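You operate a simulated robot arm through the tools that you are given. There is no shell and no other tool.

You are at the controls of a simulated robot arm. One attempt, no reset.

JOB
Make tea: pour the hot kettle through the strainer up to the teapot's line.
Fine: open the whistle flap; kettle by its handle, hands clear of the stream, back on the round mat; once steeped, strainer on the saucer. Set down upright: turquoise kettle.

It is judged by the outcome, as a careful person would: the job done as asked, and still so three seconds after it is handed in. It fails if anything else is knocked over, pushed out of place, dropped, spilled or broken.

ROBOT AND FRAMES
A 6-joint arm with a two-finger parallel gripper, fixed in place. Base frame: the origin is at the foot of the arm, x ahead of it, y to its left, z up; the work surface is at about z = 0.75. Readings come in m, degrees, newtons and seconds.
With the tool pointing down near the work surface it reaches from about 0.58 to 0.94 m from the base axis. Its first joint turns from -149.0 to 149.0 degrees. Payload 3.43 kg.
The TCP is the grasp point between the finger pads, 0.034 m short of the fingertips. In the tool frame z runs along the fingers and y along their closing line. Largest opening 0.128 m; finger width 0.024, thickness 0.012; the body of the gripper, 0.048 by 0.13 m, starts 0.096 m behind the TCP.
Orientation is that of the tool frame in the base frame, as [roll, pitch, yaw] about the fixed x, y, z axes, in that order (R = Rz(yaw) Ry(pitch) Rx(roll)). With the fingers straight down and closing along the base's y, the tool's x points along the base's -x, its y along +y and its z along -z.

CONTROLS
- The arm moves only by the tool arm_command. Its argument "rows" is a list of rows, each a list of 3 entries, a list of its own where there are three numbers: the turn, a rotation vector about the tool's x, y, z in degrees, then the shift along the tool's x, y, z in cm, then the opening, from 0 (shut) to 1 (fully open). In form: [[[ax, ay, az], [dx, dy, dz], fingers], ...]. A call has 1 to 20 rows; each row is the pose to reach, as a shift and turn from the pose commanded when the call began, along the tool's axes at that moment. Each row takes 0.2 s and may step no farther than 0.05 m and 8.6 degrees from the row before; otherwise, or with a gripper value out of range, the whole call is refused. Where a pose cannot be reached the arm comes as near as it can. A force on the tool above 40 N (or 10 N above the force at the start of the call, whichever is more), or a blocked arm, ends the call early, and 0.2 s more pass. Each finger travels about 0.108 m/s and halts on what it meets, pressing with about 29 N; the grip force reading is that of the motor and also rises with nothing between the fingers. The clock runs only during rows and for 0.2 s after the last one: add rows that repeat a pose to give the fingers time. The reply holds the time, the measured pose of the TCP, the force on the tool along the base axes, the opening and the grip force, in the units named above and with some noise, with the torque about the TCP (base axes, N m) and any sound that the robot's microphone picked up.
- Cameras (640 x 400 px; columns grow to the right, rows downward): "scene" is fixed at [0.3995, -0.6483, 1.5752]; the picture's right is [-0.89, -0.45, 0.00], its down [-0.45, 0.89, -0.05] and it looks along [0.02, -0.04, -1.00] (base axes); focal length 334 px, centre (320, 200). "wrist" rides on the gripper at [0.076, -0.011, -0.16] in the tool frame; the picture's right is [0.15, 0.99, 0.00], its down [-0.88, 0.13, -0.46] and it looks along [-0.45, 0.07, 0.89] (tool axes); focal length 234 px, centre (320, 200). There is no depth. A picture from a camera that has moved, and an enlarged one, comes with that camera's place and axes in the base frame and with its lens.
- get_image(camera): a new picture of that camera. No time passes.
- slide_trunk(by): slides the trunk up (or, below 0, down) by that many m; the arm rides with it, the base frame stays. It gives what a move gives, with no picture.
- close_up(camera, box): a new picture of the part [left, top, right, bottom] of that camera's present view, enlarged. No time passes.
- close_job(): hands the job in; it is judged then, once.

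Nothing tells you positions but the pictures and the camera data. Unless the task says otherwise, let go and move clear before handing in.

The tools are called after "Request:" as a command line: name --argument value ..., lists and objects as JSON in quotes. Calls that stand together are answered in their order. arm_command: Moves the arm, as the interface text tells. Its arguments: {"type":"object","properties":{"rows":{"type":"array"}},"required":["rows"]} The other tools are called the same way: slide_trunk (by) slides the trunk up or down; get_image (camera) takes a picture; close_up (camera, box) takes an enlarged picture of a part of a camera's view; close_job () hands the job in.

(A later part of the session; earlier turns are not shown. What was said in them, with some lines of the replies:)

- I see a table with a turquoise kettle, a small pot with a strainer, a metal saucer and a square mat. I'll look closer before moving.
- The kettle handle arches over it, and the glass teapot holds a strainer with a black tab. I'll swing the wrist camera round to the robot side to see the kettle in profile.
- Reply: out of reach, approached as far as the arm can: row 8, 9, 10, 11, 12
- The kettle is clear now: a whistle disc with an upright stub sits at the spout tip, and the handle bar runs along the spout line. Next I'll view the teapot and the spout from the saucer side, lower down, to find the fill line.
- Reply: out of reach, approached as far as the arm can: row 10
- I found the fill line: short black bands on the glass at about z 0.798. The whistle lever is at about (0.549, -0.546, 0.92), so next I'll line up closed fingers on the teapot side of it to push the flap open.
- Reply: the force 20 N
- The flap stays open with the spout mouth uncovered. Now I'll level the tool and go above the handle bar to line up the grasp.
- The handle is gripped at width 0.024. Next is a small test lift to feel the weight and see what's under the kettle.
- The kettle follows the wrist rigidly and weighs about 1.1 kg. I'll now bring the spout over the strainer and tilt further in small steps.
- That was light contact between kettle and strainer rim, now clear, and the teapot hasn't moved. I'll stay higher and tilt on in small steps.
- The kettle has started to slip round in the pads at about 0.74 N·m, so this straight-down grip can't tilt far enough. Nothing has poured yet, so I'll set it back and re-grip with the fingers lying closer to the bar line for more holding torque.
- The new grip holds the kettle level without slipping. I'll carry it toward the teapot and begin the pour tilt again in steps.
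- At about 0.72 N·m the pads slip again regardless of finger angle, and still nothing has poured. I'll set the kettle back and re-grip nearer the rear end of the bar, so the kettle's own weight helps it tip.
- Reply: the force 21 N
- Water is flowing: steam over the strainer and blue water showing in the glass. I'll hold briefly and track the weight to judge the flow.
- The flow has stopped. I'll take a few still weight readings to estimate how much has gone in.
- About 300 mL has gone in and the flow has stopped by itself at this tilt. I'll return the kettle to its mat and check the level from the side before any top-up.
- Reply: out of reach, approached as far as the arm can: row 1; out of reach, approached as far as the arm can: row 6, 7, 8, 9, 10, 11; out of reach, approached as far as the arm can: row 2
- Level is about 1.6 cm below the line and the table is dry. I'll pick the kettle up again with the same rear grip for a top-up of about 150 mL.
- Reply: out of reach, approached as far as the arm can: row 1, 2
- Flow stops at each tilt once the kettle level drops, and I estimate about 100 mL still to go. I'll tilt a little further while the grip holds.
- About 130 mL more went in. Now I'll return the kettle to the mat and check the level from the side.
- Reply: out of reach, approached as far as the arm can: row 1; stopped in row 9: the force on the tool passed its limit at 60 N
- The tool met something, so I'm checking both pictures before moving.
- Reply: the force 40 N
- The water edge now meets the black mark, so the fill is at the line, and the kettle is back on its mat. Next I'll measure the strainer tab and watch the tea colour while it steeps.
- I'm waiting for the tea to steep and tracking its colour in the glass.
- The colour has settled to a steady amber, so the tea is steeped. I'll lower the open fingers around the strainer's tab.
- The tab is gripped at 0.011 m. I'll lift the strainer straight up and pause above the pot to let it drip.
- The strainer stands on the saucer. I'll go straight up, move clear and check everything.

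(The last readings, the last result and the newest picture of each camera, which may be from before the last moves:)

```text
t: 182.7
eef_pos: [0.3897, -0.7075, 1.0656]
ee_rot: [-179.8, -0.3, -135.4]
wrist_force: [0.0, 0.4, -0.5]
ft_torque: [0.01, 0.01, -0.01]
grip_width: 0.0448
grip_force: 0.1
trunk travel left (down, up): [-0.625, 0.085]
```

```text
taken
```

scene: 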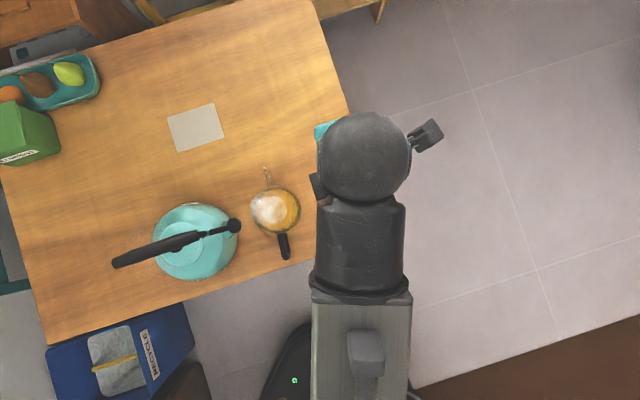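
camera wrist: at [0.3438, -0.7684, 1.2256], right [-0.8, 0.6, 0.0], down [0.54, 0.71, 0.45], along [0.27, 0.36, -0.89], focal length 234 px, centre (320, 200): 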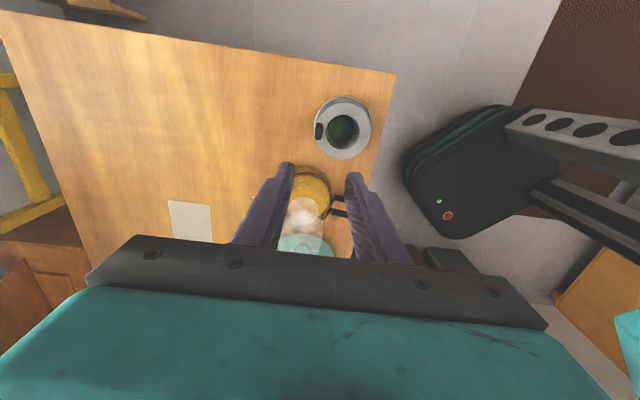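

Request:
arm_command --rows '[[[0, -7.25, 0], [1.5, 0.06, 0.5], 0.35], [[0, -14.5, 0], [3.0, 0.1, 1.0], 0.35], [[0, -21.75, 0], [4.2, 0.2, 2.0], 0.35], [[0, -29, 0], [5.1, 0.3, 3.5], 0.35], [[0, -36.25, 0], [5.1, 0.35, 5.5], 0.35], [[0, -43.5, 0], [5.1, 0.4, 7.5], 0.35], [[0, -50.75, 0], [5.1, 0.45, 9.5], 0.35], [[0, -58, 0], [5.1, 0.5, 11.5], 0.35]]'

Request:
get_image --camera "wrist"

Request:
close_up --camera "wrist" --box '[250, 40, 400, 180]'

Request:
get_image --camera "scene"

```text
t: 184.5
eef_pos: [0.3571, -0.7354, 0.9485]
ee_rot: [-179.1, 57.7, -135.3]
wrist_force: [-0.1, -0.4, 0.8]
ft_torque: [-0.01, 0.02, 0.01]
grip_width: 0.0449
grip_force: 0.1
out of reach, approached as far as the arm can: row 8
trunk travel left (down, up): [-0.625, 0.085]
```

```text
taken
camera wrist: at [0.2379, -0.8666, 0.9699], right [-0.74, 0.66, -0.13], down [-0.04, 0.16, 0.99], along [0.67, 0.74, -0.09], focal length 234 px, centre (320, 200)
```

wrist: 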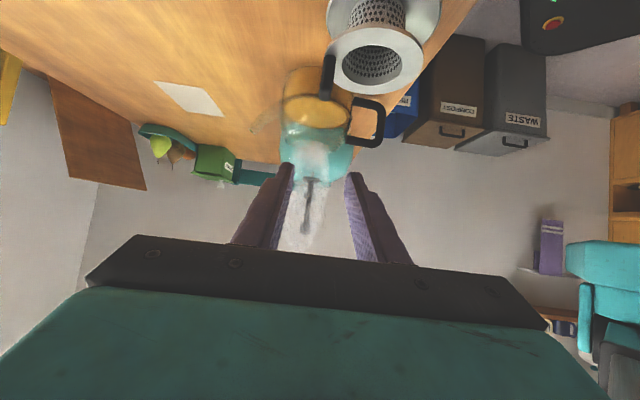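

```text
2.86 times, centred on (325, 110) of wrist
camera zoom: at [0.2379, -0.8666, 0.9699], right [-0.74, 0.66, -0.13], down [-0.04, 0.16, 0.99], along [0.67, 0.74, -0.09], focal length 669 px, centre (306, 457)
```

zoom: 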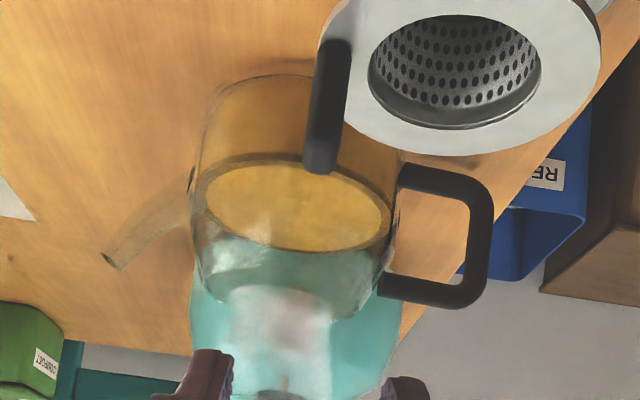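

```text
taken
```

scene: 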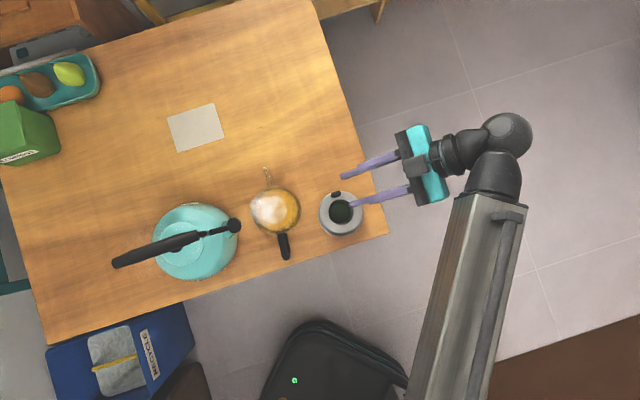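

Request:
close_up --camera "wrist" --box '[272, 60, 352, 150]'

Request:
close_up --camera "wrist" --box '[280, 85, 310, 125]'

Request:
close_up --camera "wrist" --box '[325, 85, 365, 135]'

```text
4.44 times, centred on (312, 105) of wrist
camera zoom: at [0.2379, -0.8666, 0.9699], right [-0.74, 0.66, -0.13], down [-0.04, 0.16, 0.99], along [0.67, 0.74, -0.09], focal length 1041 px, centre (356, 622)
```

zoom: 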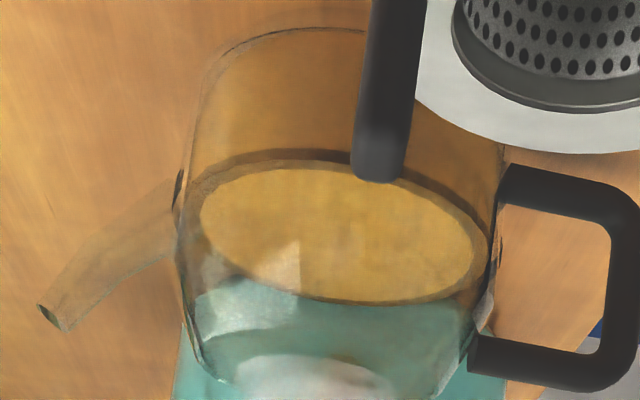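

```text
10.00 times, centred on (295, 105) of wrist
camera zoom: at [0.2379, -0.8666, 0.9699], right [-0.74, 0.66, -0.13], down [-0.04, 0.16, 0.99], along [0.67, 0.74, -0.09], focal length 2342 px, centre (570, 1150)
```

zoom: 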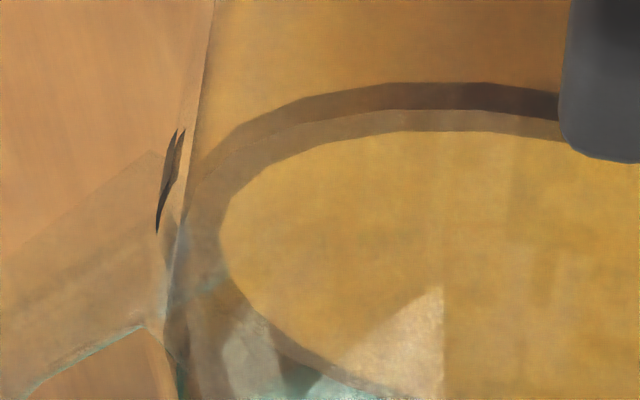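

```text
8.00 times, centred on (345, 110) of wrist
camera zoom: at [0.2379, -0.8666, 0.9699], right [-0.74, 0.66, -0.13], down [-0.04, 0.16, 0.99], along [0.67, 0.74, -0.09], focal length 1873 px, centre (120, 920)
```

zoom: 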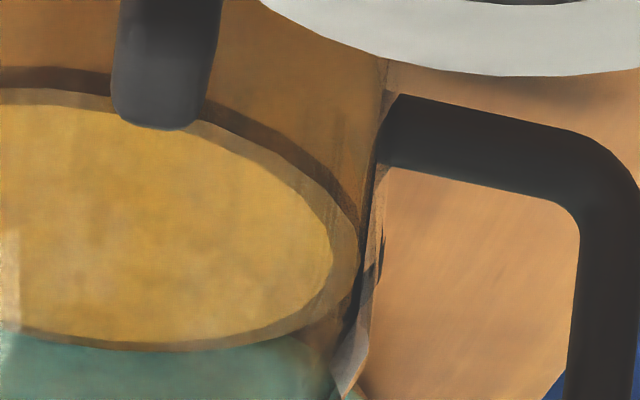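

The tea is at the line within a few millimetres, the strainer is upright on the saucer, and the kettle is on its mat. I'll back the arm well clear and take a last look.

Request:
arm_command --rows '[[[0, 0, 0], [-1.5, 0, -3.0], 0.35], [[0, 0, 0], [-3.2, 0, -6.2], 0.35], [[0, 0, 0], [-4.8, 0, -9.3], 0.35], [[0, 0, 0], [-6.36, 0, -12.4], 0.35], [[0, 0, 0], [-6.36, 0, -12.4], 0.35]]'

Request:
get_image --camera "scene"

Request:
close_up --camera "scene" --box '[100, 150, 400, 300]'

Request:
close_up --camera "scene" --box '[240, 170, 380, 260]'

Request:
get_image --camera "wrist"

```text
t: 185.7
eef_pos: [0.347, -0.7575, 1.0317]
ee_rot: [-175.1, 56.1, -135.4]
wrist_force: [-0.4, 0.1, -0.3]
ft_torque: [0.0, 0.01, -0.01]
grip_width: 0.0447
grip_force: 0.1
out of reach, approached as far as the arm can: row 1, 2, 3, 4, 5
trunk travel left (down, up): [-0.625, 0.085]
```

```text
taken
```

scene: 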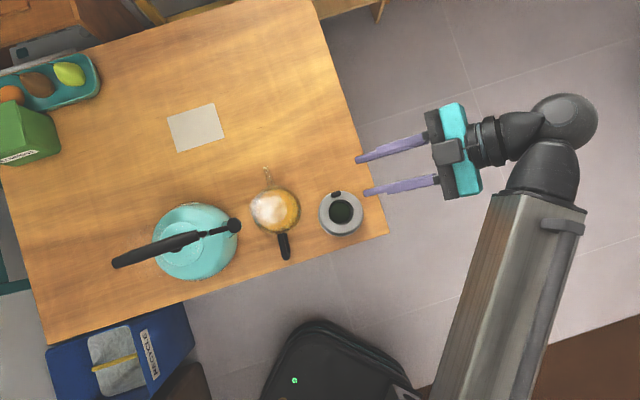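

```text
2.13 times, centred on (250, 225) of scene
camera zoom: at [0.3995, -0.6483, 1.5752], right [-0.89, -0.45, 0.0], down [-0.45, 0.89, -0.05], along [0.02, -0.04, -1.0], focal length 712 px, centre (469, 147)
```

zoom: 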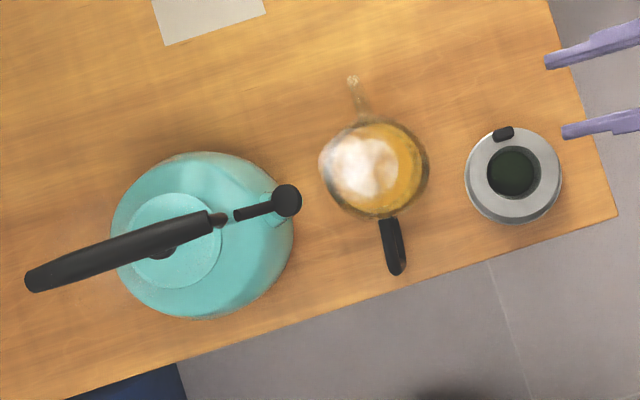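

```text
4.44 times, centred on (310, 215) of scene
camera zoom: at [0.3995, -0.6483, 1.5752], right [-0.89, -0.45, 0.0], down [-0.45, 0.89, -0.05], along [0.02, -0.04, -1.0], focal length 1484 px, centre (364, 133)
```

zoom: 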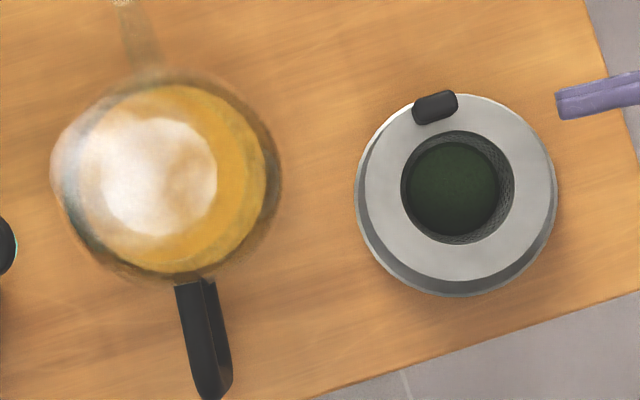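

```text
taken
camera wrist: at [0.22, -0.8795, 1.0586], right [-0.7, 0.69, -0.17], down [-0.03, 0.21, 0.98], along [0.71, 0.69, -0.12], focal length 234 px, centre (320, 200)
```

wrist: 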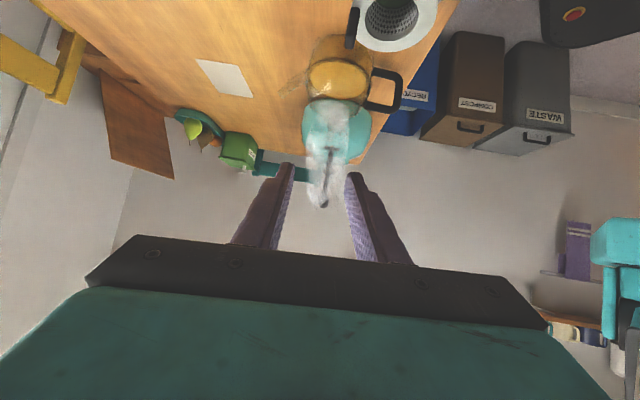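

The tea is made, the strainer sits upright on the saucer, the kettle is upright on its mat with the whistle flap open, and the table is dry. The arm is clear, so I'm handing the job in.

Request:
close_job

```text
The job is handed in.
```

The tea is made and the job is handed in. I haven't seen the judge's result.

- **Whistle flap:** I pushed it open before pouring, and it stayed open.
- **Pour:** I held the kettle by its handle and poured through the strainer in two rounds, about 440 mL by the kettle's weight loss. I saw no spills on the table in the last pictures.
- **Fill level:** I measured the tea at the line or up to about 4 mm above the centre of the mark. My measurements from different views varied by a few millimetres.
- **Kettle:** It is upright on the round mat, about 5 mm from where it started.
- **Strainer:** I waited until the tea had held a steady amber for about 20 seconds, then lifted the strainer out and let it drip. It is now upright on the saucer.

**Contacts along the way:**
- The kettle brushed the strainer rim once while I was lining up the first pour, and the teapot did not move.
- The wrist pressed against something once, most likely the robot's own arm, while I was moving to check the level. Nothing on the table moved.
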